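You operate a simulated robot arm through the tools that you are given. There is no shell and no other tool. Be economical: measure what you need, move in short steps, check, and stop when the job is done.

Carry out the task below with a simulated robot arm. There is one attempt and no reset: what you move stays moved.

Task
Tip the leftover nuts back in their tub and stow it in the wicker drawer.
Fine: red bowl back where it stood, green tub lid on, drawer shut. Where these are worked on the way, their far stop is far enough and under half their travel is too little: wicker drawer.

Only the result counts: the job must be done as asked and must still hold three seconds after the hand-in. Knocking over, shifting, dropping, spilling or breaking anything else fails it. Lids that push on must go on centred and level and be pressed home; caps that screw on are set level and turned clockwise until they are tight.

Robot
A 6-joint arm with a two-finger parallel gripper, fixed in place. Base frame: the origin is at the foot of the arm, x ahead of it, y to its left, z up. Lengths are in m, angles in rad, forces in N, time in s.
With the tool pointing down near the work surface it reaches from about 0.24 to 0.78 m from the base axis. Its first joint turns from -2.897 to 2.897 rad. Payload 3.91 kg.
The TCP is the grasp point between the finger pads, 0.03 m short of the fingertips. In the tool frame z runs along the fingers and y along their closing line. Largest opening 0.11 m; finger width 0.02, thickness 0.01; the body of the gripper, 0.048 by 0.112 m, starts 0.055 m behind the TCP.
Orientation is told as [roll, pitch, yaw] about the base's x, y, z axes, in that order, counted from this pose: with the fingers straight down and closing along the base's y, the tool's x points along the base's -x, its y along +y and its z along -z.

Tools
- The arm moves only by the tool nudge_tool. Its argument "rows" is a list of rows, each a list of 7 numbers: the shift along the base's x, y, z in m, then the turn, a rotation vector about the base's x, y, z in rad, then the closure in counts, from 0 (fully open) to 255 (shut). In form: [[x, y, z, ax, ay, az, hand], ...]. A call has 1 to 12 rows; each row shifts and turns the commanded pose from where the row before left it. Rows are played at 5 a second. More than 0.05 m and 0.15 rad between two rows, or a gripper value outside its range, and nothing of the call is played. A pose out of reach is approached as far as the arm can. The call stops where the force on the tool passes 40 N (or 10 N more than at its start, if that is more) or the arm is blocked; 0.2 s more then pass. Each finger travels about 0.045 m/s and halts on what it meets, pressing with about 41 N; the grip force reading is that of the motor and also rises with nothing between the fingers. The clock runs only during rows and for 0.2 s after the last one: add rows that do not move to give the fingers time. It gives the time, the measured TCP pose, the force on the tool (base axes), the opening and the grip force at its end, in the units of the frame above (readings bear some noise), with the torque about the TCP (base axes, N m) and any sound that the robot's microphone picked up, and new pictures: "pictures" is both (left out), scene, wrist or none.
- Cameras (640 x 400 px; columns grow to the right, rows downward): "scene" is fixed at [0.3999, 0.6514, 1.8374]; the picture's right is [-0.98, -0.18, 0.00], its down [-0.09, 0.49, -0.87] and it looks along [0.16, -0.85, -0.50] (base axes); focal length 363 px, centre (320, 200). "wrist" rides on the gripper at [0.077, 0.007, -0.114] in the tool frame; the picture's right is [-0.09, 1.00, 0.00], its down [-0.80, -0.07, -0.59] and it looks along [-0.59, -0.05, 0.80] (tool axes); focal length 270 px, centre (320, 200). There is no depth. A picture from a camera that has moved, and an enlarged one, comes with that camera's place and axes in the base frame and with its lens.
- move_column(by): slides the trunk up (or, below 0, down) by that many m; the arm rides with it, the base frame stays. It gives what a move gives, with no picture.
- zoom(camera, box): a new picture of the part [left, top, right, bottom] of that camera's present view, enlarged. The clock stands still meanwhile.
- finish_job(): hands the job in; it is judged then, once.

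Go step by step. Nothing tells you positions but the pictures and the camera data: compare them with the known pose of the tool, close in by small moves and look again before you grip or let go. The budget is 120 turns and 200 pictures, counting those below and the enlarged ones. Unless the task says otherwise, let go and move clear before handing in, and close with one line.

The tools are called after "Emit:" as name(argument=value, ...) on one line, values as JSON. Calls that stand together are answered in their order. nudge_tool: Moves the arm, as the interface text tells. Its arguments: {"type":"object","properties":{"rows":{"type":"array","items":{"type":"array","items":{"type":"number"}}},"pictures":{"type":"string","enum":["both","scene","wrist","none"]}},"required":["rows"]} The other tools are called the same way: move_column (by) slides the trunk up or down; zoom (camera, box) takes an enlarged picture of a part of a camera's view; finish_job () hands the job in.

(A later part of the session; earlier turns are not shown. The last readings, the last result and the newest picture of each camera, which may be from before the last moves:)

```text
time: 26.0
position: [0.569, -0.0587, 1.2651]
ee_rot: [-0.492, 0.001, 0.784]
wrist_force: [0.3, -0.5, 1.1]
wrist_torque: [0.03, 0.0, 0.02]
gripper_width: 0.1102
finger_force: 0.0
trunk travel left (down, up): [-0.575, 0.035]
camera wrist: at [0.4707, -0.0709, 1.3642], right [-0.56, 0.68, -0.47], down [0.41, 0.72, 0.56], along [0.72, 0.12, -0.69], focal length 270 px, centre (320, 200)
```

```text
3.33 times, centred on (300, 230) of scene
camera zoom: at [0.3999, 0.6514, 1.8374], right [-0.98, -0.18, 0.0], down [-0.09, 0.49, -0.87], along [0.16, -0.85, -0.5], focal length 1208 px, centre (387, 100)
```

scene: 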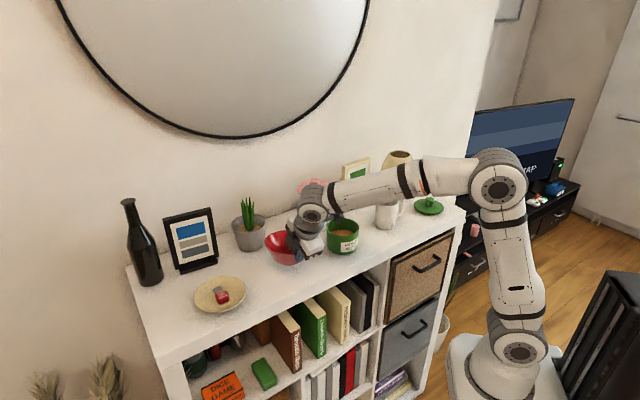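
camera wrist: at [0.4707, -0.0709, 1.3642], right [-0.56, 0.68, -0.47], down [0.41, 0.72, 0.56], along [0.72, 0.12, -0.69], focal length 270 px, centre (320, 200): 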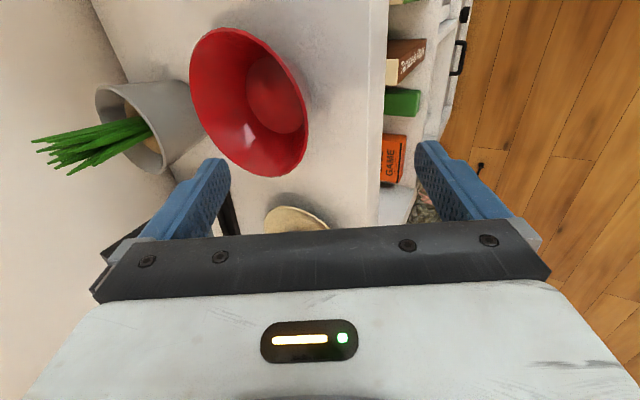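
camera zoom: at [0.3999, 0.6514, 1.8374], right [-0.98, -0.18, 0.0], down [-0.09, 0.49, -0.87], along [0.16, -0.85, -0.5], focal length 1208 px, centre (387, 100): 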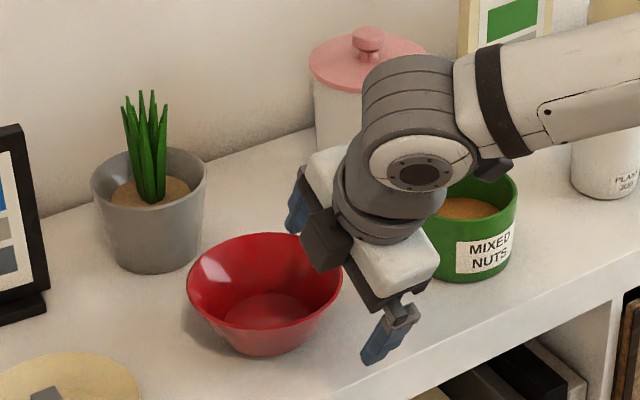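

The bowl sits within about 1 cm of its original place, flat and empty. Now I straighten the tool and go look at the lid.

Emit:
nudge_tool(rows=[[-0.01, 0.01, 0.035, 0.0866, 0.0866, 0, 0], [-0.01, -0.02, 0.035, 0.0866, 0.0866, 0, 0], [-0.03, -0.03, 0.02, 0.0866, 0.0866, 0, 0], [-0.03, -0.035, 0.01, 0.0866, 0.0866, 0, 0], [-0.033, -0.036, 0, 0, 0, -0.1, 0], [-0.033, -0.036, 0, 0, 0, -0.1, 0], [-0.033, -0.036, 0, 0, 0, -0.1, 0], [-0.033, -0.036, 0, 0, 0, -0.1, 0], [-0.033, -0.036, 0, 0, 0, -0.1, 0], [-0.033, -0.036, 0, 0, 0, -0.1, 0], [-0.033, -0.036, 0, 0, 0, -0.1, 0], [-0.033, -0.036, 0, 0, 0, -0.1, 0]], pictures="none")

Emit:
nudge_tool(rows=[[-0.033, -0.036, 0, 0, 0, -0.1, 0], [-0.033, -0.036, 0, 0, 0, -0.1, 0], [-0.033, -0.036, -0.01, 0, 0, -0.1, 0], [-0.018, -0.03, -0.03, 0, 0, -0.1, 0], [0, 0, -0.02, 0, 0, 0, 0], [0, 0, 0, 0, 0, 0, 0]])

```text
time: 28.6
position: [0.2221, -0.4233, 1.3622]
ee_rot: [0.0, 0.002, -0.015]
wrist_force: [-0.1, 0.1, 0.8]
wrist_torque: [0.05, -0.04, 0.0]
gripper_width: 0.11
finger_force: 0.1
trunk travel left (down, up): [-0.575, 0.035]
```

```text
time: 30.0
position: [0.1063, -0.5613, 1.3024]
ee_rot: [0.001, 0.003, -0.414]
wrist_force: [0.2, -0.1, 0.5]
wrist_torque: [-0.01, -0.03, 0.03]
gripper_width: 0.11
finger_force: 0.1
trunk travel left (down, up): [-0.575, 0.035]
camera wrist: at [0.0386, -0.5225, 1.4179], right [0.48, 0.88, 0.0], down [0.71, -0.39, 0.59], along [0.52, -0.29, -0.81], focal length 270 px, centre (320, 200)
```

scene: 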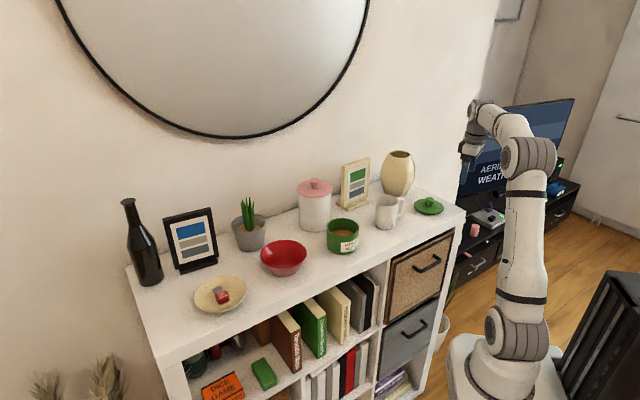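
wrist: 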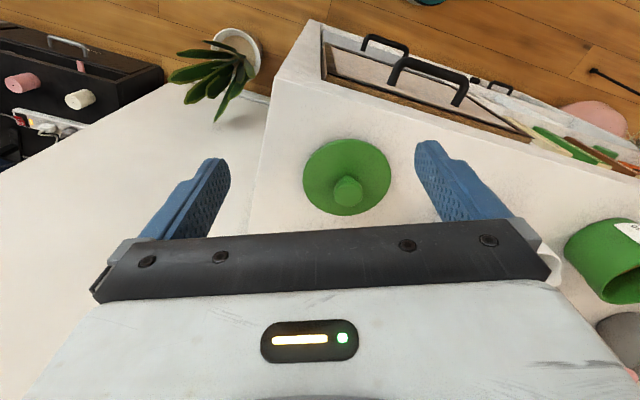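

The lid is near (0.22,-0.583) with its knob top near z 1.14. I move over it for a second view to fix the height.

Emit:
nudge_tool(rows=[[0.038, -0.0073, -0.02, 0, 0, 0, 0], [0.038, -0.0073, -0.03, 0, 0, 0, 0], [0.038, -0.0073, -0.03, 0, 0, 0, 0], [0, 0, 0, 0, 0, 0, 0]], pictures="wrist")

Emit:
zoom(camera="scene", box=[380, 150, 480, 230])

```text
time: 31.0
position: [0.2183, -0.5824, 1.2225]
ee_rot: [0.001, 0.002, -0.414]
wrist_force: [-0.7, -0.8, -0.4]
wrist_torque: [0.01, -0.02, -0.02]
gripper_width: 0.1099
finger_force: 0.0
trunk travel left (down, up): [-0.575, 0.035]
camera wrist: at [0.1504, -0.5435, 1.3378], right [0.48, 0.88, 0.0], down [0.71, -0.39, 0.59], along [0.52, -0.29, -0.81], focal length 270 px, centre (320, 200)
```

wrist: 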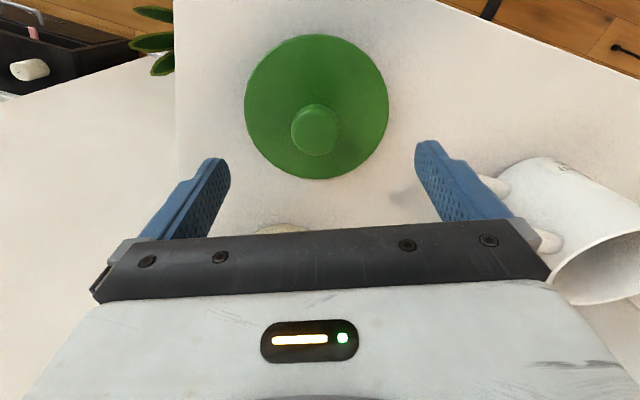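

```text
5.00 times, centred on (430, 190) of scene
camera zoom: at [0.3999, 0.6514, 1.8374], right [-0.98, -0.18, 0.0], down [-0.09, 0.49, -0.87], along [0.16, -0.85, -0.5], focal length 1813 px, centre (-230, 250)
```

zoom: 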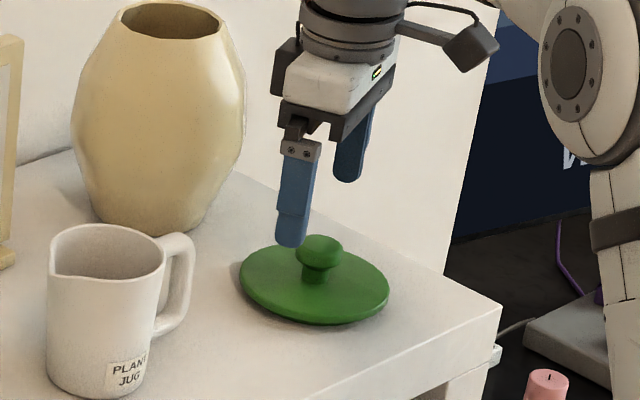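

The knob top is near (0.215,-0.582,1.147). I close partly, descend with the fingertips just above the lid disc, and look before gripping.

Emit:
nudge_tool(rows=[[-0.002, 0, -0.01, 0, 0, 0, 100], [0, 0, -0.02, 0, 0, 0, 110], [0, 0, -0.02, 0, 0, 0, 110], [0, 0, -0.012, 0, 0, 0, 110], [0, 0, 0, 0, 0, 0, 110]], pictures="wrist")

Emit:
zoom(camera="scene", box=[390, 160, 470, 220])

```text
time: 32.4
position: [0.2187, -0.5844, 1.1652]
ee_rot: [-0.01, -0.009, -0.413]
wrist_force: [-1.8, 2.4, 17.3]
wrist_torque: [0.64, -0.15, 0.14]
gripper_width: 0.0635
finger_force: 0.6
trunk travel left (down, up): [-0.575, 0.035]
stopped in row 5: the force on the tool passed its limit at 42 N (the readings are from after the stop); the commanded pose is now the measured one
camera wrist: at [0.1495, -0.5447, 1.2808], right [0.48, 0.88, -0.01], down [0.7, -0.38, 0.6], along [0.52, -0.3, -0.8], focal length 270 px, centre (320, 200)
```

wrist: 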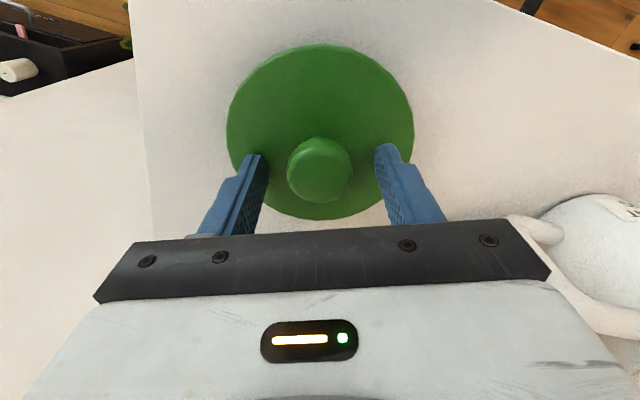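

```text
6.67 times, centred on (430, 190) of scene
camera zoom: at [0.3999, 0.6514, 1.8374], right [-0.98, -0.18, 0.0], down [-0.09, 0.49, -0.87], along [0.16, -0.85, -0.5], focal length 2417 px, centre (-413, 267)
```

zoom: 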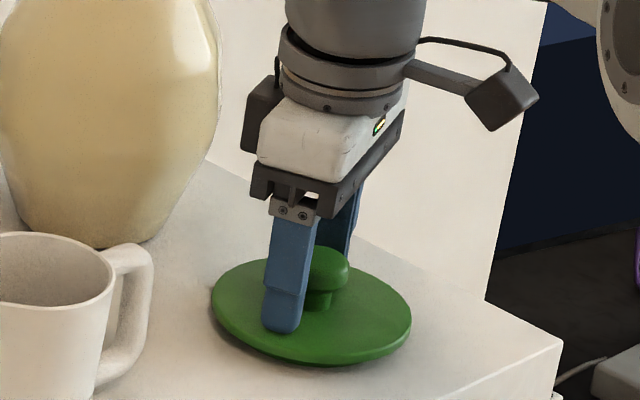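

The fingertips touched the lid, so real heights are about 2 cm higher than my estimate (disc top about 1.135). The knob is centred, so I ease up a little and grip it.

Emit:
nudge_tool(rows=[[0, 0, 0.005, 0, 0, 0, 110], [0, 0, 0, 0, 0, 0, 160], [0, 0, 0, 0, 0, 0, 255], [0, 0, 0, 0, 0, 0, 255], [0, 0, 0, 0, 0, 0, 255]], pictures="wrist")

Emit:
zoom(camera="scene", box=[390, 160, 470, 220])

```text
time: 33.6
position: [0.219, -0.586, 1.1683]
ee_rot: [-0.008, -0.004, -0.415]
wrist_force: [0.1, 0.3, 0.6]
wrist_torque: [0.02, -0.02, -0.01]
gripper_width: 0.0327
finger_force: 41.0
trunk travel left (down, up): [-0.575, 0.035]
camera wrist: at [0.1505, -0.5462, 1.2832], right [0.48, 0.88, -0.01], down [0.7, -0.38, 0.6], along [0.52, -0.29, -0.8], focal length 270 px, centre (320, 200)
```

wrist: 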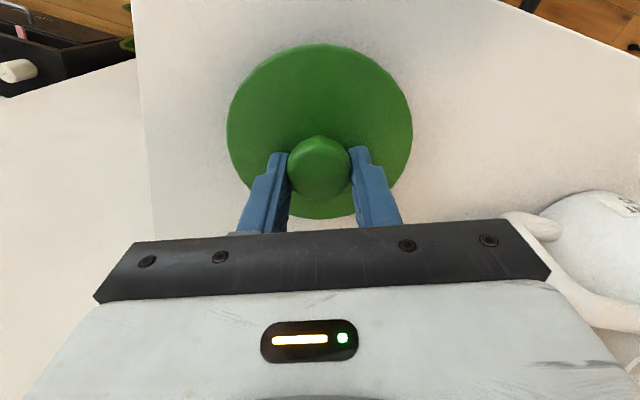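

```text
6.67 times, centred on (430, 190) of scene
camera zoom: at [0.3999, 0.6514, 1.8374], right [-0.98, -0.18, 0.0], down [-0.09, 0.49, -0.87], along [0.16, -0.85, -0.5], focal length 2417 px, centre (-413, 267)
```

zoom: 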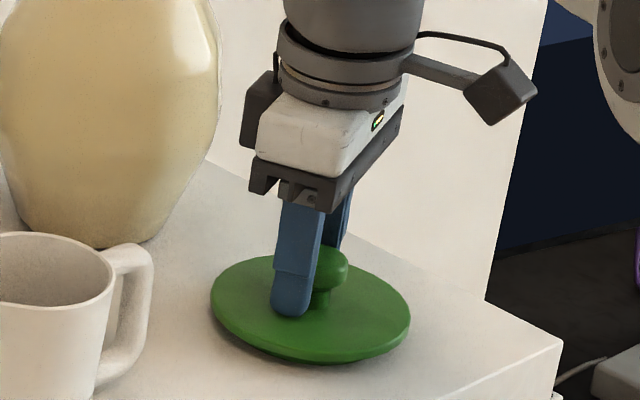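

The knob is gripped. I lift, check that the lid hangs level, and carry it high over the mug to the tub.

Emit:
nudge_tool(rows=[[0, 0, 0.02, 0, 0, 0, 255], [0, 0, 0.045, 0.008, 0.004, 0, 255], [0, 0, 0.045, 0, 0, 0, 255], [0, 0, 0.045, 0, 0, 0, 255], [0, 0, 0.03, 0, 0, 0, 255], [0.0318, 0.0328, 0, 0, 0, 0.07, 255], [0.0318, 0.0328, 0, 0, 0, 0.07, 255], [0.0318, 0.0328, 0, 0, 0, 0.07, 255], [0.0318, 0.0328, 0, 0, 0, 0.07, 255], [0.0318, 0.0328, 0, 0, 0, 0.07, 255], [0.0318, 0.0328, 0, 0, 0, 0.07, 255], [0.0318, 0.0328, 0, 0, 0, 0.07, 255]], pictures="none")

Emit:
nudge_tool(rows=[[0.0318, 0.0328, 0, 0, 0, 0.07, 255], [0.0318, 0.0328, -0.015, 0, 0, 0.05, 255], [0, 0, -0.02, 0, 0, 0, 255], [0, 0, 0, 0, 0, 0, 255]])

Emit:
zoom(camera="scene", box=[290, 150, 410, 260])

```text
time: 36.2
position: [0.4419, -0.3524, 1.3528]
ee_rot: [-0.002, 0.004, 0.077]
wrist_force: [0.2, 0.3, -0.8]
wrist_torque: [0.0, -0.03, 0.01]
gripper_width: 0.0327
finger_force: 40.8
trunk travel left (down, up): [-0.575, 0.035]
```

```text
time: 37.2
position: [0.5048, -0.2901, 1.3181]
ee_rot: [-0.003, 0.003, 0.198]
wrist_force: [-0.7, 0.1, -1.4]
wrist_torque: [0.0, -0.01, -0.01]
gripper_width: 0.0324
finger_force: 41.2
trunk travel left (down, up): [-0.575, 0.035]
camera wrist: at [0.4278, -0.2967, 1.4331], right [-0.11, 0.99, 0.0], down [0.8, 0.09, 0.59], along [0.59, 0.06, -0.81], focal length 270 px, centre (320, 200)
```

scene: 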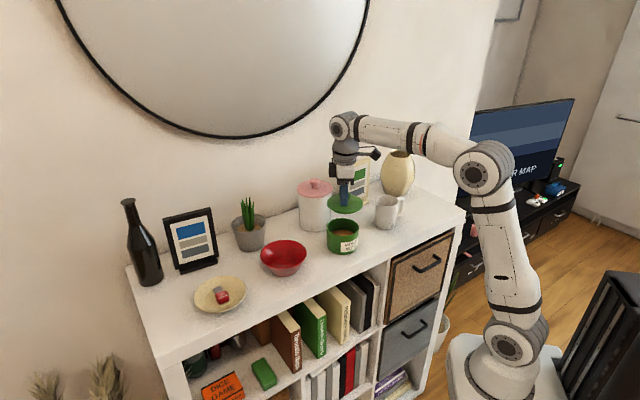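
wrist: 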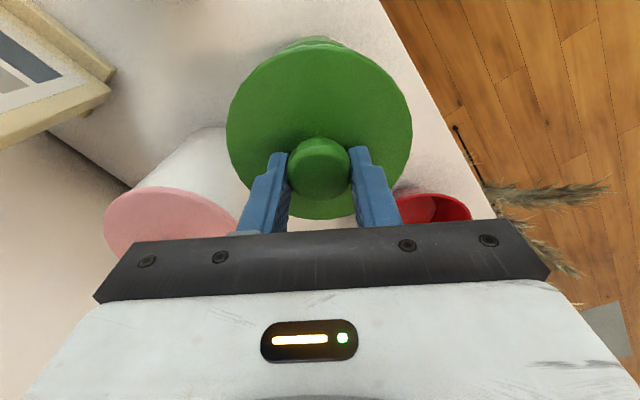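

```text
3.64 times, centred on (350, 205) of scene
camera zoom: at [0.3999, 0.6514, 1.8374], right [-0.98, -0.18, 0.0], down [-0.09, 0.49, -0.87], along [0.16, -0.85, -0.5], focal length 1318 px, centre (211, 182)
```

zoom: 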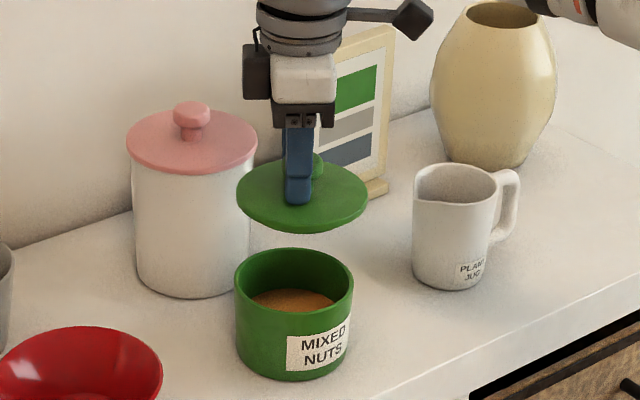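

The lid is level and almost above the tub. I look closely at the tub edge peeking out behind the lid to check alignment.

Emit:
zoom(camera="wrist", box=[220, 10, 420, 135])

Emit:
nudge_tool(rows=[[0.003, 0, -0.02, 0, 0, 0, 255], [0, 0, -0.02, 0, 0, 0, 255], [0, 0, -0.012, 0, 0, 0, 255], [0, 0, 0, 0, 0, 0, 255]], pictures="wrist")

Emit:
zoom(camera="scene", box=[300, 170, 396, 260])

```text
3.20 times, centred on (320, 72) of wrist
camera zoom: at [0.4278, -0.2967, 1.4331], right [-0.11, 0.99, 0.0], down [0.8, 0.09, 0.59], along [0.59, 0.06, -0.81], focal length 865 px, centre (320, 608)
```

zoom: 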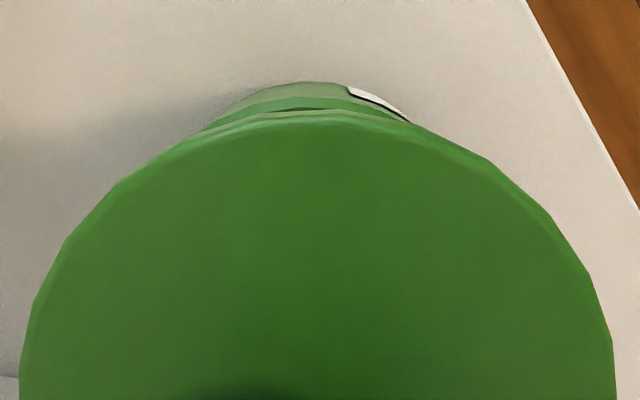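

```text
time: 38.2
position: [0.5077, -0.2894, 1.2666]
ee_rot: [-0.002, 0.003, 0.197]
wrist_force: [-0.4, 0.6, -0.9]
wrist_torque: [0.01, 0.0, -0.03]
gripper_width: 0.0327
finger_force: 41.4
trunk travel left (down, up): [-0.575, 0.035]
camera wrist: at [0.4309, -0.2968, 1.3821], right [-0.11, 0.99, 0.0], down [0.8, 0.09, 0.59], along [0.59, 0.06, -0.81], focal length 270 px, centre (320, 200)
```

wrist: 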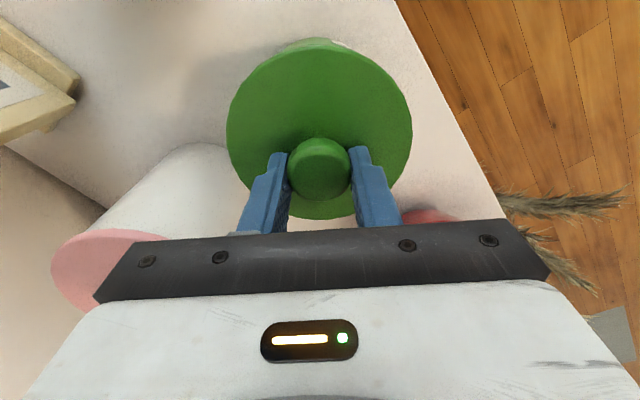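

```text
4.44 times, centred on (348, 215) of scene
camera zoom: at [0.3999, 0.6514, 1.8374], right [-0.98, -0.18, 0.0], down [-0.09, 0.49, -0.87], along [0.16, -0.85, -0.5], focal length 1611 px, centre (196, 133)
```

zoom: 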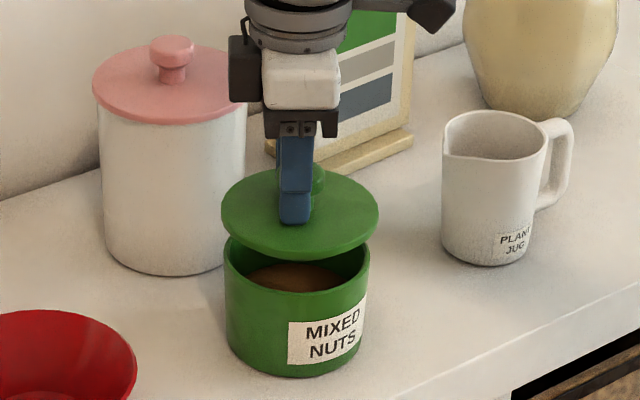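

Sideways alignment is within 1 mm, and the wrist view asks for about 4 mm toward -y. I correct that and lower close to the rim.

Emit:
nudge_tool(rows=[[0, -0.004, -0.01, 0, 0, 0, 255], [0, 0, -0.01, 0, 0, 0, 255], [0, 0, 0, 0, 0, 0, 255]], pictures="none")

Emit:
zoom(camera="scene", box=[310, 190, 374, 250])

Emit:
zoom(camera="wrist", box=[220, 10, 420, 135])

```text
time: 39.0
position: [0.5078, -0.2948, 1.2468]
ee_rot: [-0.003, 0.004, 0.197]
wrist_force: [-0.9, 0.4, 0.3]
wrist_torque: [-0.01, 0.0, 0.02]
gripper_width: 0.0326
finger_force: 41.1
trunk travel left (down, up): [-0.575, 0.035]
```

```text
6.67 times, centred on (342, 220) of scene
camera zoom: at [0.3999, 0.6514, 1.8374], right [-0.98, -0.18, 0.0], down [-0.09, 0.49, -0.87], along [0.16, -0.85, -0.5], focal length 2417 px, centre (173, 67)
```

zoom: 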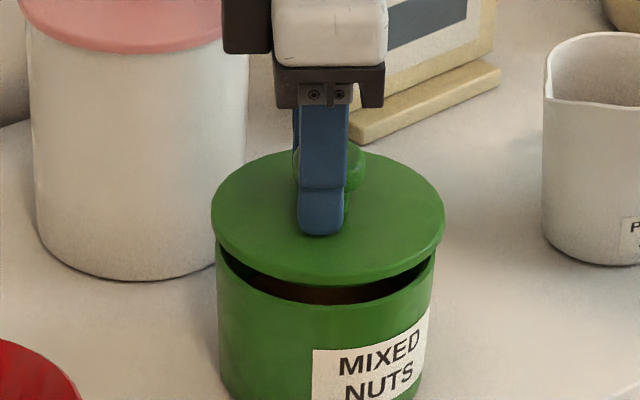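

```text
3.20 times, centred on (320, 72) of wrist
camera zoom: at [0.4316, -0.301, 1.3627], right [-0.11, 0.99, 0.0], down [0.8, 0.09, 0.59], along [0.59, 0.06, -0.81], focal length 865 px, centre (320, 608)
```

zoom: 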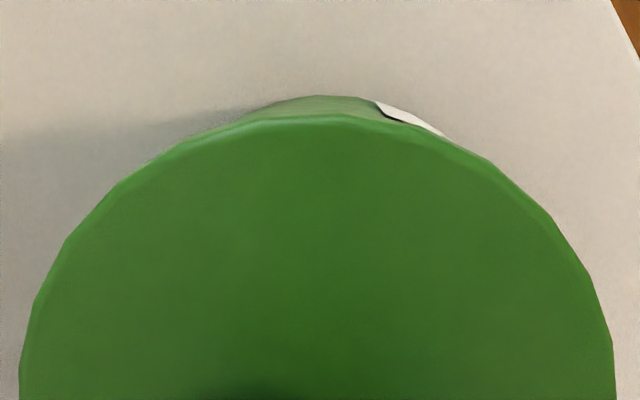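

Nearly aligned. I add +2 mm in y and lower in small steps to contact.

Emit:
nudge_tool(rows=[[0, 0.002, -0.004, 0, 0, 0, 255], [0, 0, -0.003, 0, 0, 0, 255], [0, 0, -0.003, 0, 0, 0, 255], [0, 0, 0, 0, 0, 0, 255]], pictures="none")

Emit:
zoom(camera="scene", box=[310, 190, 374, 250])

Emit:
zoom(camera="wrist", box=[220, 10, 420, 135])

```text
time: 40.0
position: [0.5094, -0.2917, 1.2362]
ee_rot: [-0.002, 0.002, 0.196]
wrist_force: [-0.5, 0.0, -0.6]
wrist_torque: [0.01, 0.03, -0.01]
gripper_width: 0.0328
finger_force: 40.6
trunk travel left (down, up): [-0.575, 0.035]
```

```text
6.67 times, centred on (342, 220) of scene
camera zoom: at [0.3999, 0.6514, 1.8374], right [-0.98, -0.18, 0.0], down [-0.09, 0.49, -0.87], along [0.16, -0.85, -0.5], focal length 2417 px, centre (173, 67)
```

zoom: 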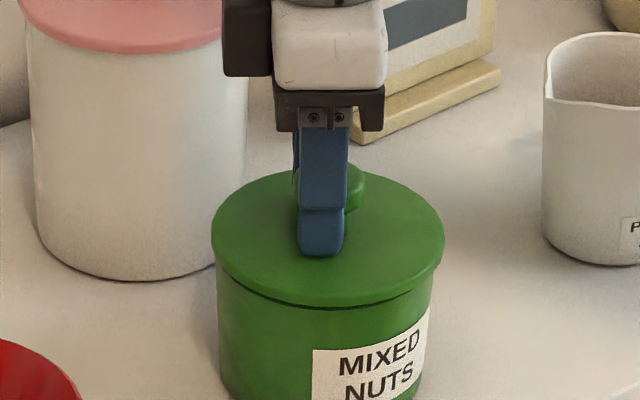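

```text
3.20 times, centred on (320, 72) of wrist
camera zoom: at [0.4311, -0.2992, 1.3521], right [-0.11, 0.99, 0.0], down [0.8, 0.09, 0.59], along [0.59, 0.06, -0.81], focal length 865 px, centre (320, 608)
```

zoom: 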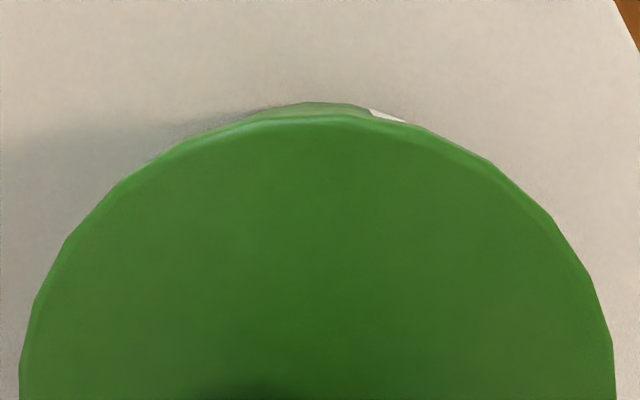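

Well centred. I continue down slowly to contact and begin pressing.

Emit:
nudge_tool(rows=[[0.001, 0, -0.002, 0, 0, 0, 255], [0, 0, -0.002, 0, 0, 0, 255], [0, 0, -0.002, 0, 0, 0, 255], [0, 0, -0.002, 0, 0, 0, 255], [0, 0, -0.002, 0, 0, 0, 255]], pictures="none")

Emit:
zoom(camera="scene", box=[310, 190, 374, 250])

```text
time: 41.2
position: [0.5089, -0.2914, 1.2305]
ee_rot: [-0.009, -0.005, 0.198]
wrist_force: [6.5, -5.9, 38.8]
wrist_torque: [0.3, 0.17, 0.06]
gripper_width: 0.0325
finger_force: 41.0
trunk travel left (down, up): [-0.575, 0.035]
```

```text
6.67 times, centred on (342, 220) of scene
camera zoom: at [0.3999, 0.6514, 1.8374], right [-0.98, -0.18, 0.0], down [-0.09, 0.49, -0.87], along [0.16, -0.85, -0.5], focal length 2417 px, centre (173, 67)
```

zoom: 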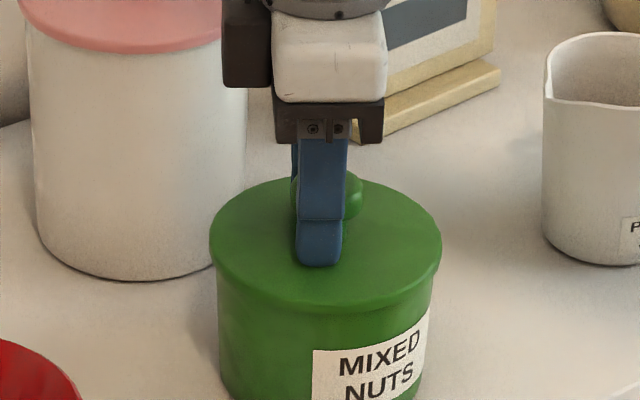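

It bears at 39 N with no click heard. I relax and release the knob to see how the lid sits.

Emit:
nudge_tool(rows=[[0, 0, 0.006, 0, 0, 0, 255], [0, 0, 0, 0, 0, 0, 180], [0, 0, 0, 0, 0, 0, 120], [0, 0, 0.02, 0, 0, 0, 120], [0, 0, 0.02, 0, 0, 0, 120]], pictures="wrist")

Emit:
zoom(camera="scene", box=[310, 190, 374, 250])

```text
time: 42.4
position: [0.5083, -0.2899, 1.272]
ee_rot: [-0.002, 0.002, 0.195]
wrist_force: [0.8, 0.1, -0.3]
wrist_torque: [0.01, 0.01, -0.01]
gripper_width: 0.0581
finger_force: 0.0
trunk travel left (down, up): [-0.575, 0.035]
camera wrist: at [0.4318, -0.2985, 1.3877], right [-0.11, 0.99, 0.0], down [0.8, 0.09, 0.59], along [0.59, 0.06, -0.81], focal length 270 px, centre (320, 200)
```

wrist: 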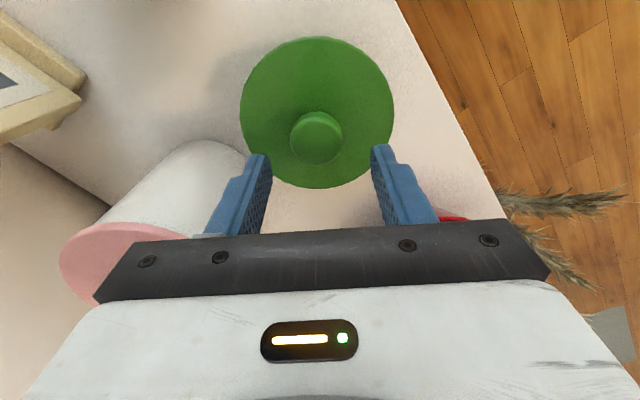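

```text
6.67 times, centred on (342, 220) of scene
camera zoom: at [0.3999, 0.6514, 1.8374], right [-0.98, -0.18, 0.0], down [-0.09, 0.49, -0.87], along [0.16, -0.85, -0.5], focal length 2417 px, centre (173, 67)
```

zoom: 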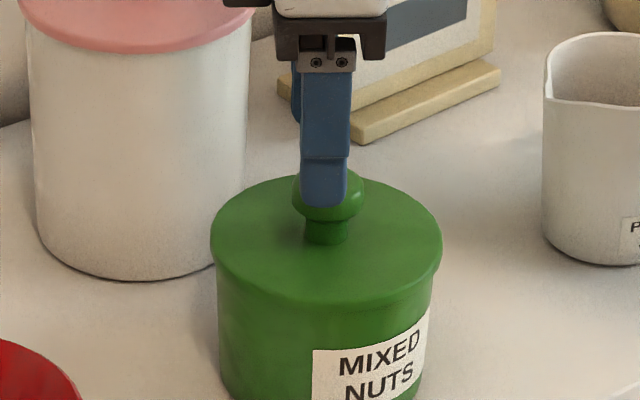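

The lid sits centred and level. I close the fingers and press down on the knob top.

Emit:
nudge_tool(rows=[[0, -0.0025, 0.01, 0, 0, 0, 255], [0, 0, 0, 0, 0, 0, 255], [0, 0, -0.008, 0, 0, 0, 255], [0, 0, -0.006, 0, 0, 0, 255], [0, 0, -0.004, 0, 0, 0, 255], [0, 0, -0.003, 0, 0, 0, 255], [0, 0, -0.003, 0, 0, 0, 255], [0, 0, -0.003, 0, 0, 0, 255], [0, 0, -0.003, 0, 0, 0, 255], [0, 0, -0.003, 0, 0, 0, 255], [0, 0, -0.003, 0, 0, 0, 255]], pictures="none")

Emit:
zoom(camera="scene", box=[310, 190, 374, 250])

```text
time: 44.3
position: [0.5086, -0.2934, 1.2601]
ee_rot: [-0.016, -0.008, 0.197]
wrist_force: [-3.5, 1.8, 12.8]
wrist_torque: [0.07, 0.16, 0.03]
gripper_width: 0.0
finger_force: 37.8
trunk travel left (down, up): [-0.575, 0.035]
stopped in row 9: the force on the tool passed its limit at 44 N (the readings are from after the stop); the commanded pose is now the measured one
```

```text
6.67 times, centred on (342, 220) of scene
camera zoom: at [0.3999, 0.6514, 1.8374], right [-0.98, -0.18, 0.0], down [-0.09, 0.49, -0.87], along [0.16, -0.85, -0.5], focal length 2417 px, centre (173, 67)
```

zoom: 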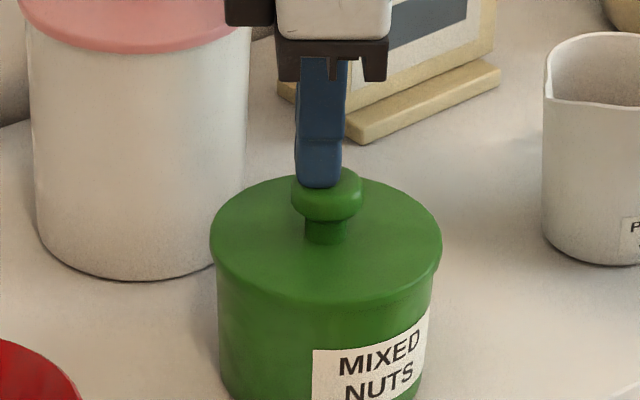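

I press a bit harder in steps to be sure it is home.

Emit:
nudge_tool(rows=[[0, 0, -0.002, 0, 0, 0, 255], [0, 0, -0.001, 0, 0, 0, 255], [0, 0, -0.001, 0, 0, 0, 255]], pictures="none")

Emit:
nudge_tool(rows=[[0, 0, -0.002, 0, 0, 0, 255], [0, 0, -0.002, 0, 0, 0, 255], [0, 0, -0.002, 0, 0, 0, 255], [0, 0, -0.002, 0, 0, 0, 255]], pictures="none")

```text
time: 45.1
position: [0.509, -0.2951, 1.2619]
ee_rot: [-0.019, -0.014, 0.196]
wrist_force: [-5.8, 3.9, 13.8]
wrist_torque: [0.12, 0.27, -0.03]
gripper_width: 0.0001
finger_force: 37.6
trunk travel left (down, up): [-0.575, 0.035]
stopped in row 3: the force on the tool passed its limit at 42 N (the readings are from after the stop); the commanded pose is now the measured one
```

```text
time: 45.7
position: [0.5107, -0.2939, 1.2607]
ee_rot: [-0.027, -0.02, 0.196]
wrist_force: [-7.9, 4.1, 15.4]
wrist_torque: [0.13, 0.32, -0.03]
gripper_width: 0.0
finger_force: 37.4
trunk travel left (down, up): [-0.575, 0.035]
stopped in row 3: the force on the tool passed its limit at 43 N (the readings are from after the stop); the commanded pose is now the measured one
```

The lid is firm under three 40+ N presses. I raise, level the tool, re-grip the knob and test-lift a centimetre.

Emit:
nudge_tool(rows=[[0, 0, 0.02, 0.025, 0.022, 0, 255], [0, 0, 0, 0, 0, 0, 120], [-0.001, 0.001, -0.02, 0, 0, 0, 120], [0, 0, -0.015, 0, 0, 0, 120], [0, 0, -0.008, 0, 0, 0, 120], [0, 0, 0, 0, 0, 0, 120]], pictures="wrist")

Emit:
zoom(camera="scene", box=[310, 190, 374, 250])

```text
time: 46.7
position: [0.5141, -0.2949, 1.2582]
ee_rot: [-0.007, -0.013, 0.196]
wrist_force: [1.3, -0.1, 0.2]
wrist_torque: [-0.04, -0.01, -0.04]
gripper_width: 0.0585
finger_force: 0.1
trunk travel left (down, up): [-0.575, 0.035]
stopped in row 4: the force on the tool passed its limit at 55 N (the readings are from after the stop); the commanded pose is now the measured one
camera wrist: at [0.4357, -0.3029, 1.3721], right [-0.11, 0.99, -0.01], down [0.79, 0.09, 0.6], along [0.6, 0.06, -0.8], focal length 270 px, centre (320, 200)
```

wrist: 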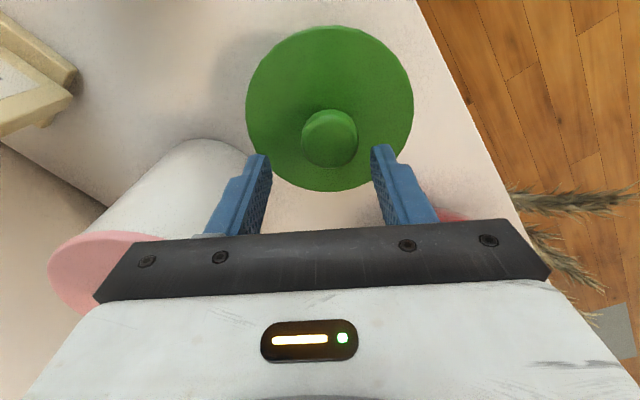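

```text
6.67 times, centred on (342, 220) of scene
camera zoom: at [0.3999, 0.6514, 1.8374], right [-0.98, -0.18, 0.0], down [-0.09, 0.49, -0.87], along [0.16, -0.85, -0.5], focal length 2417 px, centre (173, 67)
```

zoom: 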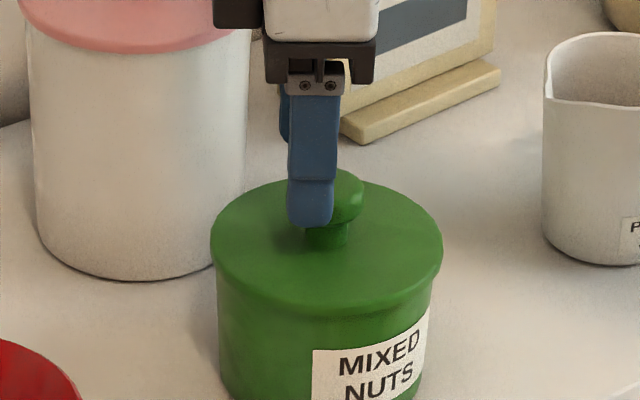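

The fingers had pressed the knob again while still opening (no harm, it stayed put). I re-centre over the knob and go down around it.

Emit:
nudge_tool(rows=[[-0.006, 0.0055, 0.004, 0.006, 0.014, 0, 110], [0, 0, 0, 0, 0, 0, 110], [0, 0, -0.015, 0, 0, 0, 110], [0, 0, -0.01, 0, 0, 0, 110], [0, 0, 0, 0, 0, 0, 110]], pictures="wrist")

Emit:
zoom(camera="scene", box=[310, 190, 374, 250])

```text
time: 47.9
position: [0.5079, -0.2899, 1.2369]
ee_rot: [0.002, -0.002, 0.196]
wrist_force: [0.2, 0.2, -0.5]
wrist_torque: [0.03, 0.01, 0.01]
gripper_width: 0.0629
finger_force: 0.0
trunk travel left (down, up): [-0.575, 0.035]
camera wrist: at [0.43, -0.2975, 1.3524], right [-0.11, 0.99, 0.0], down [0.8, 0.09, 0.6], along [0.59, 0.07, -0.8], focal length 270 px, centre (320, 200)
```

wrist: 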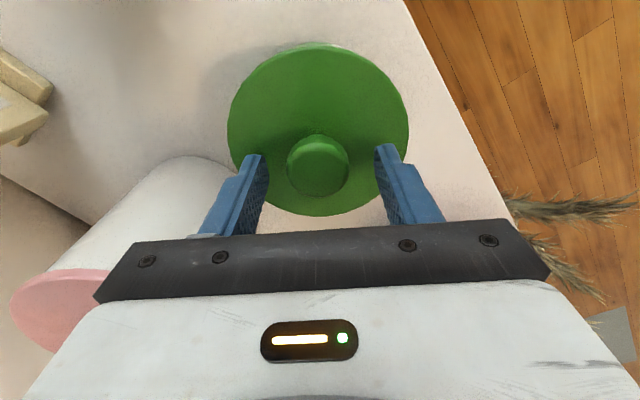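

```text
6.67 times, centred on (342, 220) of scene
camera zoom: at [0.3999, 0.6514, 1.8374], right [-0.98, -0.18, 0.0], down [-0.09, 0.49, -0.87], along [0.16, -0.85, -0.5], focal length 2417 px, centre (173, 67)
```

zoom: 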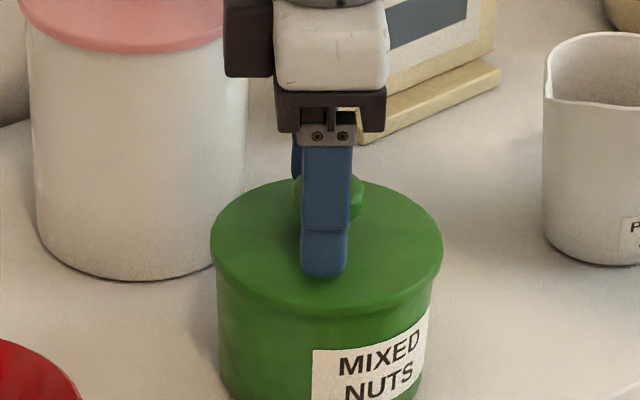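

Centred (about 2 mm off). I lower a touch, close on the knob and lift 1 cm as a test.

Emit:
nudge_tool(rows=[[0, -0.002, -0.003, 0, 0, 0, 110], [0, 0, 0, 0, 0, 0, 200], [0, 0, 0, 0, 0, 0, 255], [0, 0, 0, 0, 0, 0, 255], [0, 0, 0, 0, 0, 0, 255], [0, 0, 0.005, 0, 0, 0, 255], [0, 0, 0.005, 0, 0, 0, 255], [0, 0, 0, 0, 0, 0, 255]], pictures="none")

Emit:
zoom(camera="scene", box=[310, 190, 374, 250])

```text
time: 49.7
position: [0.506, -0.2923, 1.2453]
ee_rot: [0.002, 0.0, 0.196]
wrist_force: [-0.7, -0.6, -0.5]
wrist_torque: [0.02, -0.01, -0.02]
gripper_width: 0.0327
finger_force: 40.9
trunk travel left (down, up): [-0.575, 0.035]
```

```text
6.67 times, centred on (342, 220) of scene
camera zoom: at [0.3999, 0.6514, 1.8374], right [-0.98, -0.18, 0.0], down [-0.09, 0.49, -0.87], along [0.16, -0.85, -0.5], focal length 2417 px, centre (173, 67)
```

zoom: 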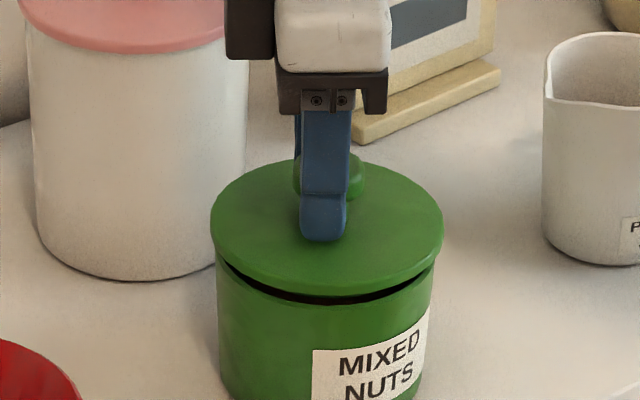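

The lid just rests on the tub and does not carry it, so the tub must go into the drawer first and get its lid there. I take the lid back to its spot for now.

Emit:
nudge_tool(rows=[[0, 0, 0.035, 0, 0, 0, 255], [0, 0, 0.045, 0, 0, 0, 255], [0, 0, 0.025, 0, 0, 0, 255], [-0.0319, -0.0327, 0, 0, 0, -0.068, 255], [-0.0319, -0.0327, 0, 0, 0, -0.068, 255], [-0.0319, -0.0327, 0, 0, 0, -0.068, 255], [-0.0319, -0.0327, 0, 0, 0, -0.068, 255], [-0.0319, -0.0327, 0, 0, 0, -0.068, 255], [-0.0319, -0.0327, 0, 0, 0, -0.068, 255], [-0.0319, -0.0327, 0, 0, 0, -0.068, 255], [-0.0319, -0.0327, 0, 0, 0, -0.068, 255], [-0.0319, -0.0327, 0, 0, 0, -0.068, 255]], pictures="none")

Emit:
nudge_tool(rows=[[0, 0, -0.045, 0, 0, 0, 255], [0, 0, -0.045, 0, 0, 0, 255], [0, 0, -0.045, 0, 0, 0, 255], [0, 0, -0.03, 0, 0, 0, 255], [0, 0, -0.012, 0, 0, 0, 255], [0, 0, -0.003, 0, 0, 0, 255], [0, 0, 0, 0, 0, 0, 255]])

```text
time: 52.3
position: [0.2183, -0.585, 1.3471]
ee_rot: [0.001, -0.001, -0.417]
wrist_force: [-0.6, -0.9, 0.2]
wrist_torque: [0.01, -0.02, -0.02]
gripper_width: 0.0327
finger_force: 41.3
trunk travel left (down, up): [-0.575, 0.035]
```

```text
time: 53.9
position: [0.2209, -0.5862, 1.1698]
ee_rot: [0.0, -0.004, -0.416]
wrist_force: [-1.2, -2.8, 8.0]
wrist_torque: [-0.04, 0.14, 0.08]
gripper_width: 0.0324
finger_force: 41.1
trunk travel left (down, up): [-0.575, 0.035]
camera wrist: at [0.1528, -0.5493, 1.2847], right [0.48, 0.88, 0.0], down [0.7, -0.39, 0.6], along [0.52, -0.29, -0.8], focal length 270 px, centre (320, 200)
```

scene: 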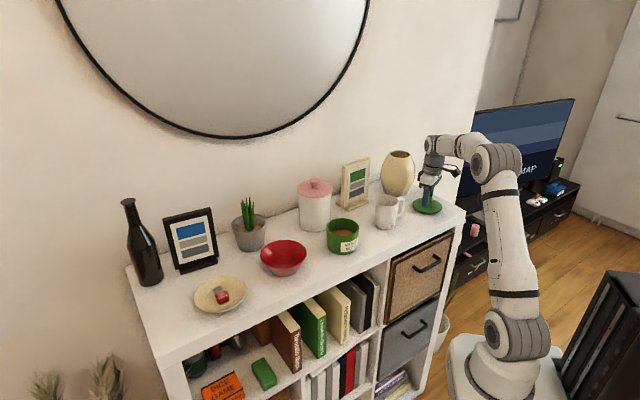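
wrist: 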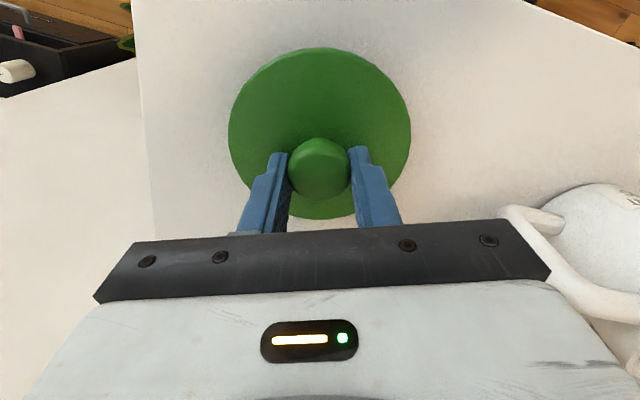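

The lid is back on the shelf. I release it, rise, and swing the tool round to face the drawer handle, which I estimate near (0.20,-0.43,0.98).

Emit:
nudge_tool(rows=[[0, 0, 0, 0, 0, 0, 180], [0, 0, 0, 0, 0, 0, 60], [0, 0, 0, 0, 0, 0, 0], [0, 0, 0.04, 0, 0, 0, 0], [0, 0, 0.04, 0, 0, 0, 0], [-0.01, 0.025, 0.03, 0, 0, 0.133, 0], [-0.01, 0.03, 0, 0, 0, 0.133, 0], [-0.01, 0.03, 0, 0, 0, 0.133, 0], [-0.01, 0.03, 0, 0, 0, 0.133, 0], [-0.01, 0.03, 0, 0, 0, 0.133, 0], [-0.01, 0.03, 0, 0, 0, 0.133, 0], [-0.01, 0.03, 0, 0, 0, 0.133, 0]], pictures="none")

Emit:
nudge_tool(rows=[[0, 0.01, 0, 0, 0, 0.133, 0], [0, 0, 0, 0, 0, 0.137, 0], [0, 0, 0, 0, 0, 0, 0]])

```text
time: 56.5
position: [0.1499, -0.3799, 1.2812]
ee_rot: [0.001, -0.003, 0.516]
wrist_force: [-0.6, 0.2, 0.9]
wrist_torque: [-0.02, 0.02, 0.03]
gripper_width: 0.11
finger_force: 0.2
trunk travel left (down, up): [-0.575, 0.035]
```

```text
time: 57.3
position: [0.1491, -0.3712, 1.2805]
ee_rot: [0.002, -0.002, 0.784]
wrist_force: [-0.3, 0.2, 0.0]
wrist_torque: [0.01, 0.0, 0.03]
gripper_width: 0.1098
finger_force: 0.0
trunk travel left (down, up): [-0.575, 0.035]
camera wrist: at [0.09, -0.421, 1.3956], right [-0.64, 0.77, 0.0], down [0.62, 0.52, 0.6], along [0.46, 0.38, -0.8], focal length 270 px, centre (320, 200)
```

scene: 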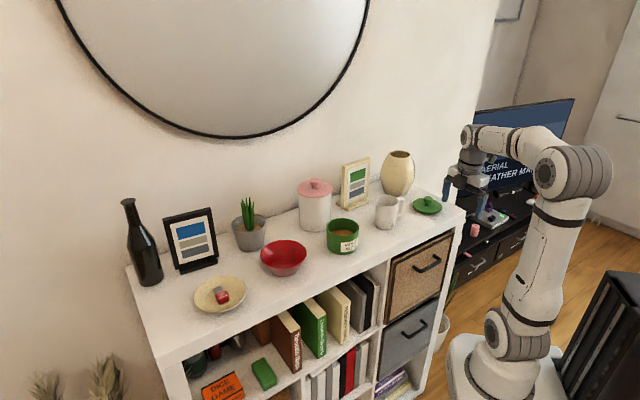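
wrist: 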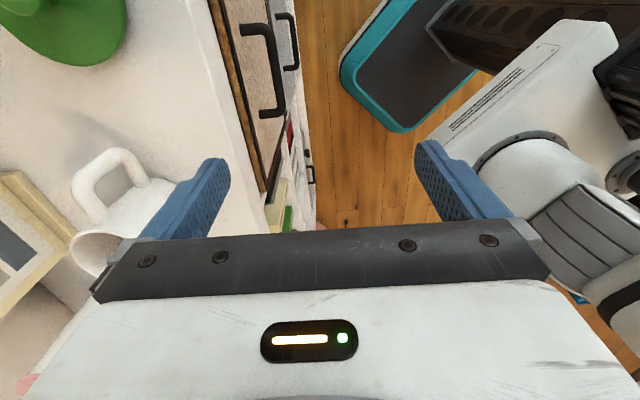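

The handle shows up parallel to my finger plane, and both cameras agree on about (0.196,-0.42,0.98). I take a close look at its standoff.

Emit:
zoom(camera="wrist", box=[190, 0, 350, 200])

Emit:
zoom(camera="scene", box=[370, 215, 470, 330])

```text
2.00 times, centred on (270, 100) of wrist
camera zoom: at [0.09, -0.421, 1.3956], right [-0.64, 0.77, 0.0], down [0.62, 0.52, 0.6], along [0.46, 0.38, -0.8], focal length 541 px, centre (420, 400)
```

zoom: 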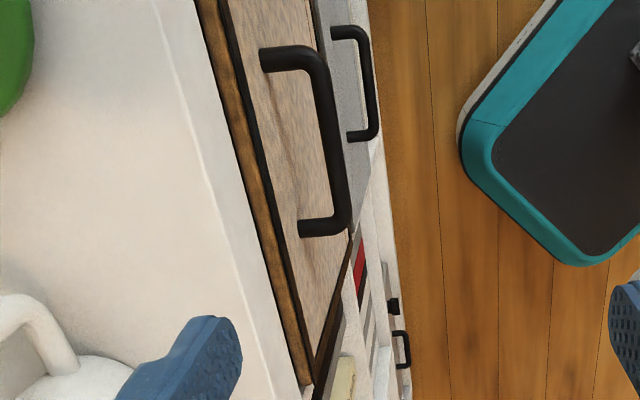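

```text
3.48 times, centred on (420, 272) of scene
camera zoom: at [0.3999, 0.6514, 1.8374], right [-0.98, -0.18, 0.0], down [-0.09, 0.49, -0.87], along [0.16, -0.85, -0.5], focal length 1261 px, centre (-28, -52)
```

zoom: 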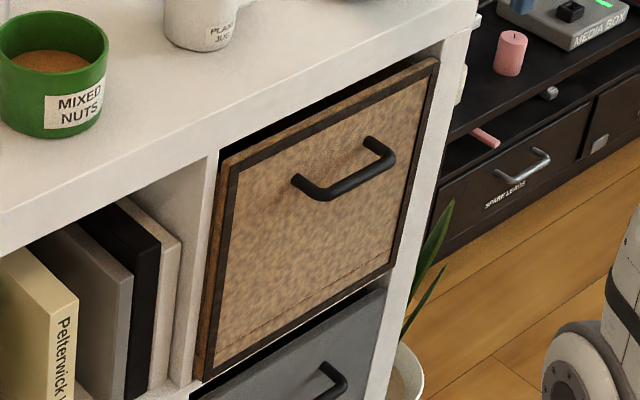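

The handle stands off about 4.5 cm, so I can hook it from above with the tool leaning out 30°. I move to a pre-grasp pose with fingers narrowed.

Emit:
nudge_tool(rows=[[0, 0, -0.02, -0.0925, -0.0925, 0, 100], [0, 0, -0.03, -0.0925, -0.0925, 0, 171], [0.003, -0.003, -0.04, -0.0925, -0.0925, 0, 171], [0.004, -0.004, -0.04, -0.0925, -0.0925, 0, 171], [0.004, -0.003, -0.04, 0, 0, 0, 171], [0.004, -0.003, -0.03, 0, 0, 0, 171], [0, 0, 0, 0, 0, 0, 171]])

Emit:
zoom(camera="scene", box=[380, 180, 480, 300])

```text
time: 58.9
position: [0.1767, -0.3863, 1.1013]
ee_rot: [-0.51, -0.001, 0.78]
wrist_force: [-0.5, -0.5, 0.4]
wrist_torque: [0.04, -0.03, 0.01]
gripper_width: 0.0363
finger_force: 0.1
out of reach, approached as far as the arm can: row 6
trunk travel left (down, up): [-0.575, 0.035]
camera wrist: at [0.0776, -0.3966, 1.1974], right [-0.55, 0.68, -0.49], down [0.41, 0.73, 0.55], along [0.73, 0.11, -0.68], focal length 270 px, centre (320, 200)
```

scene: 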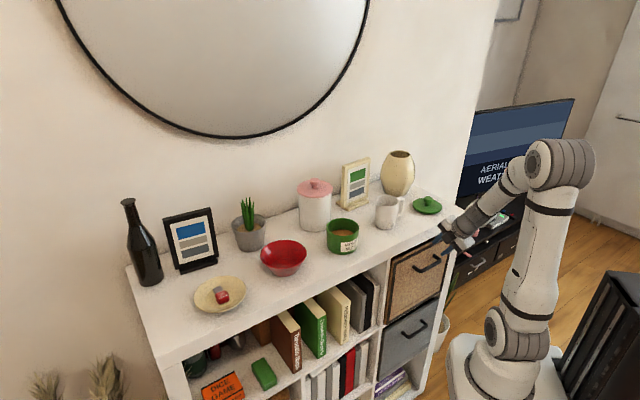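
wrist: 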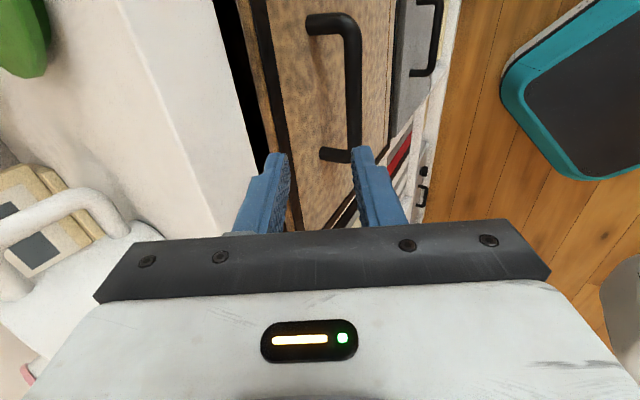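

```text
3.33 times, centred on (430, 240) of scene
camera zoom: at [0.3999, 0.6514, 1.8374], right [-0.98, -0.18, 0.0], down [-0.09, 0.49, -0.87], along [0.16, -0.85, -0.5], focal length 1208 px, centre (-47, 67)
```

zoom: 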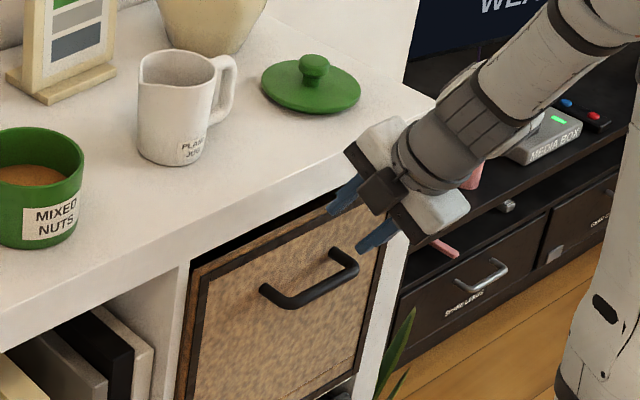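

The arm cannot fold that low; the trunk must come down. I back out and up, then lower the column.

Emit:
nudge_tool(rows=[[-0.012, 0.012, 0.04, 0, 0, 0, 171], [-0.01, 0.005, 0.045, 0, 0, 0, 171], [-0.003, 0.0, 0.045, 0, 0, 0, 171], [0, 0, 0.045, 0, 0, 0, 171], [0, 0, 0, 0, 0, 0, 171]], pictures="none")

Emit:
move_column(by=-0.22)

Emit:
zoom(camera="scene", box=[360, 150, 560, 320])

Emit:
zoom(camera="wrist", box=[160, 0, 480, 240])

```text
time: 60.1
position: [0.1498, -0.3704, 1.276]
ee_rot: [-0.524, 0.001, 0.786]
wrist_force: [0.0, 0.5, -0.4]
wrist_torque: [-0.02, -0.01, 0.02]
gripper_width: 0.0361
finger_force: 0.1
trunk travel left (down, up): [-0.575, 0.035]
```

```text
time: 62.4
position: [0.1494, -0.3699, 1.0558]
ee_rot: [-0.521, 0.0, 0.785]
wrist_force: [0.1, 0.8, -0.2]
wrist_torque: [0.01, 0.01, -0.03]
gripper_width: 0.0365
finger_force: 0.0
trunk travel left (down, up): [-0.355, 0.255]
```

```text
2.35 times, centred on (460, 235) of scene
camera zoom: at [0.3999, 0.6514, 1.8374], right [-0.98, -0.18, 0.0], down [-0.09, 0.49, -0.87], along [0.16, -0.85, -0.5], focal length 853 px, centre (-9, 118)
```

zoom: 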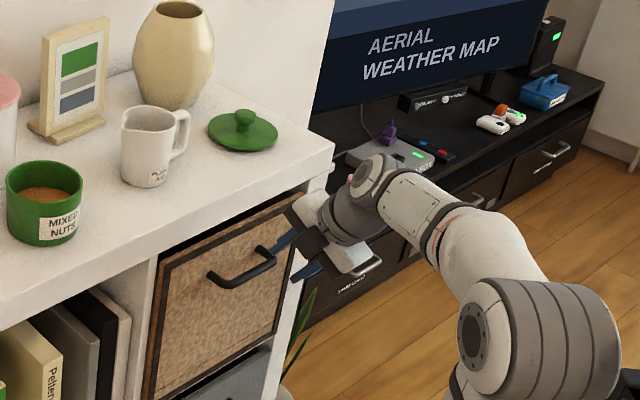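

```text
1.67 times, centred on (320, 120) of wrist
camera zoom: at [0.0497, -0.3798, 1.1526], right [-0.55, 0.67, -0.5], down [0.4, 0.73, 0.55], along [0.74, 0.1, -0.67], focal length 450 px, centre (320, 333)
```

zoom: 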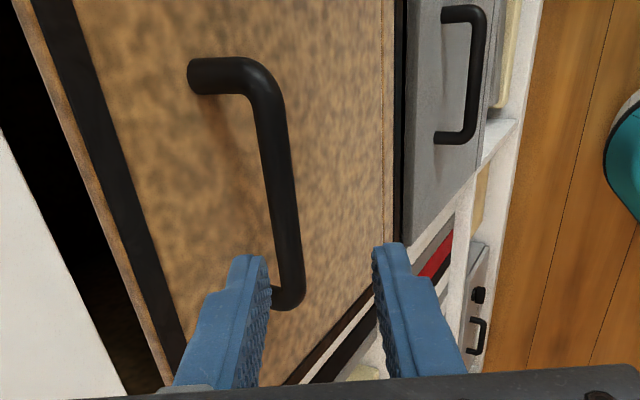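

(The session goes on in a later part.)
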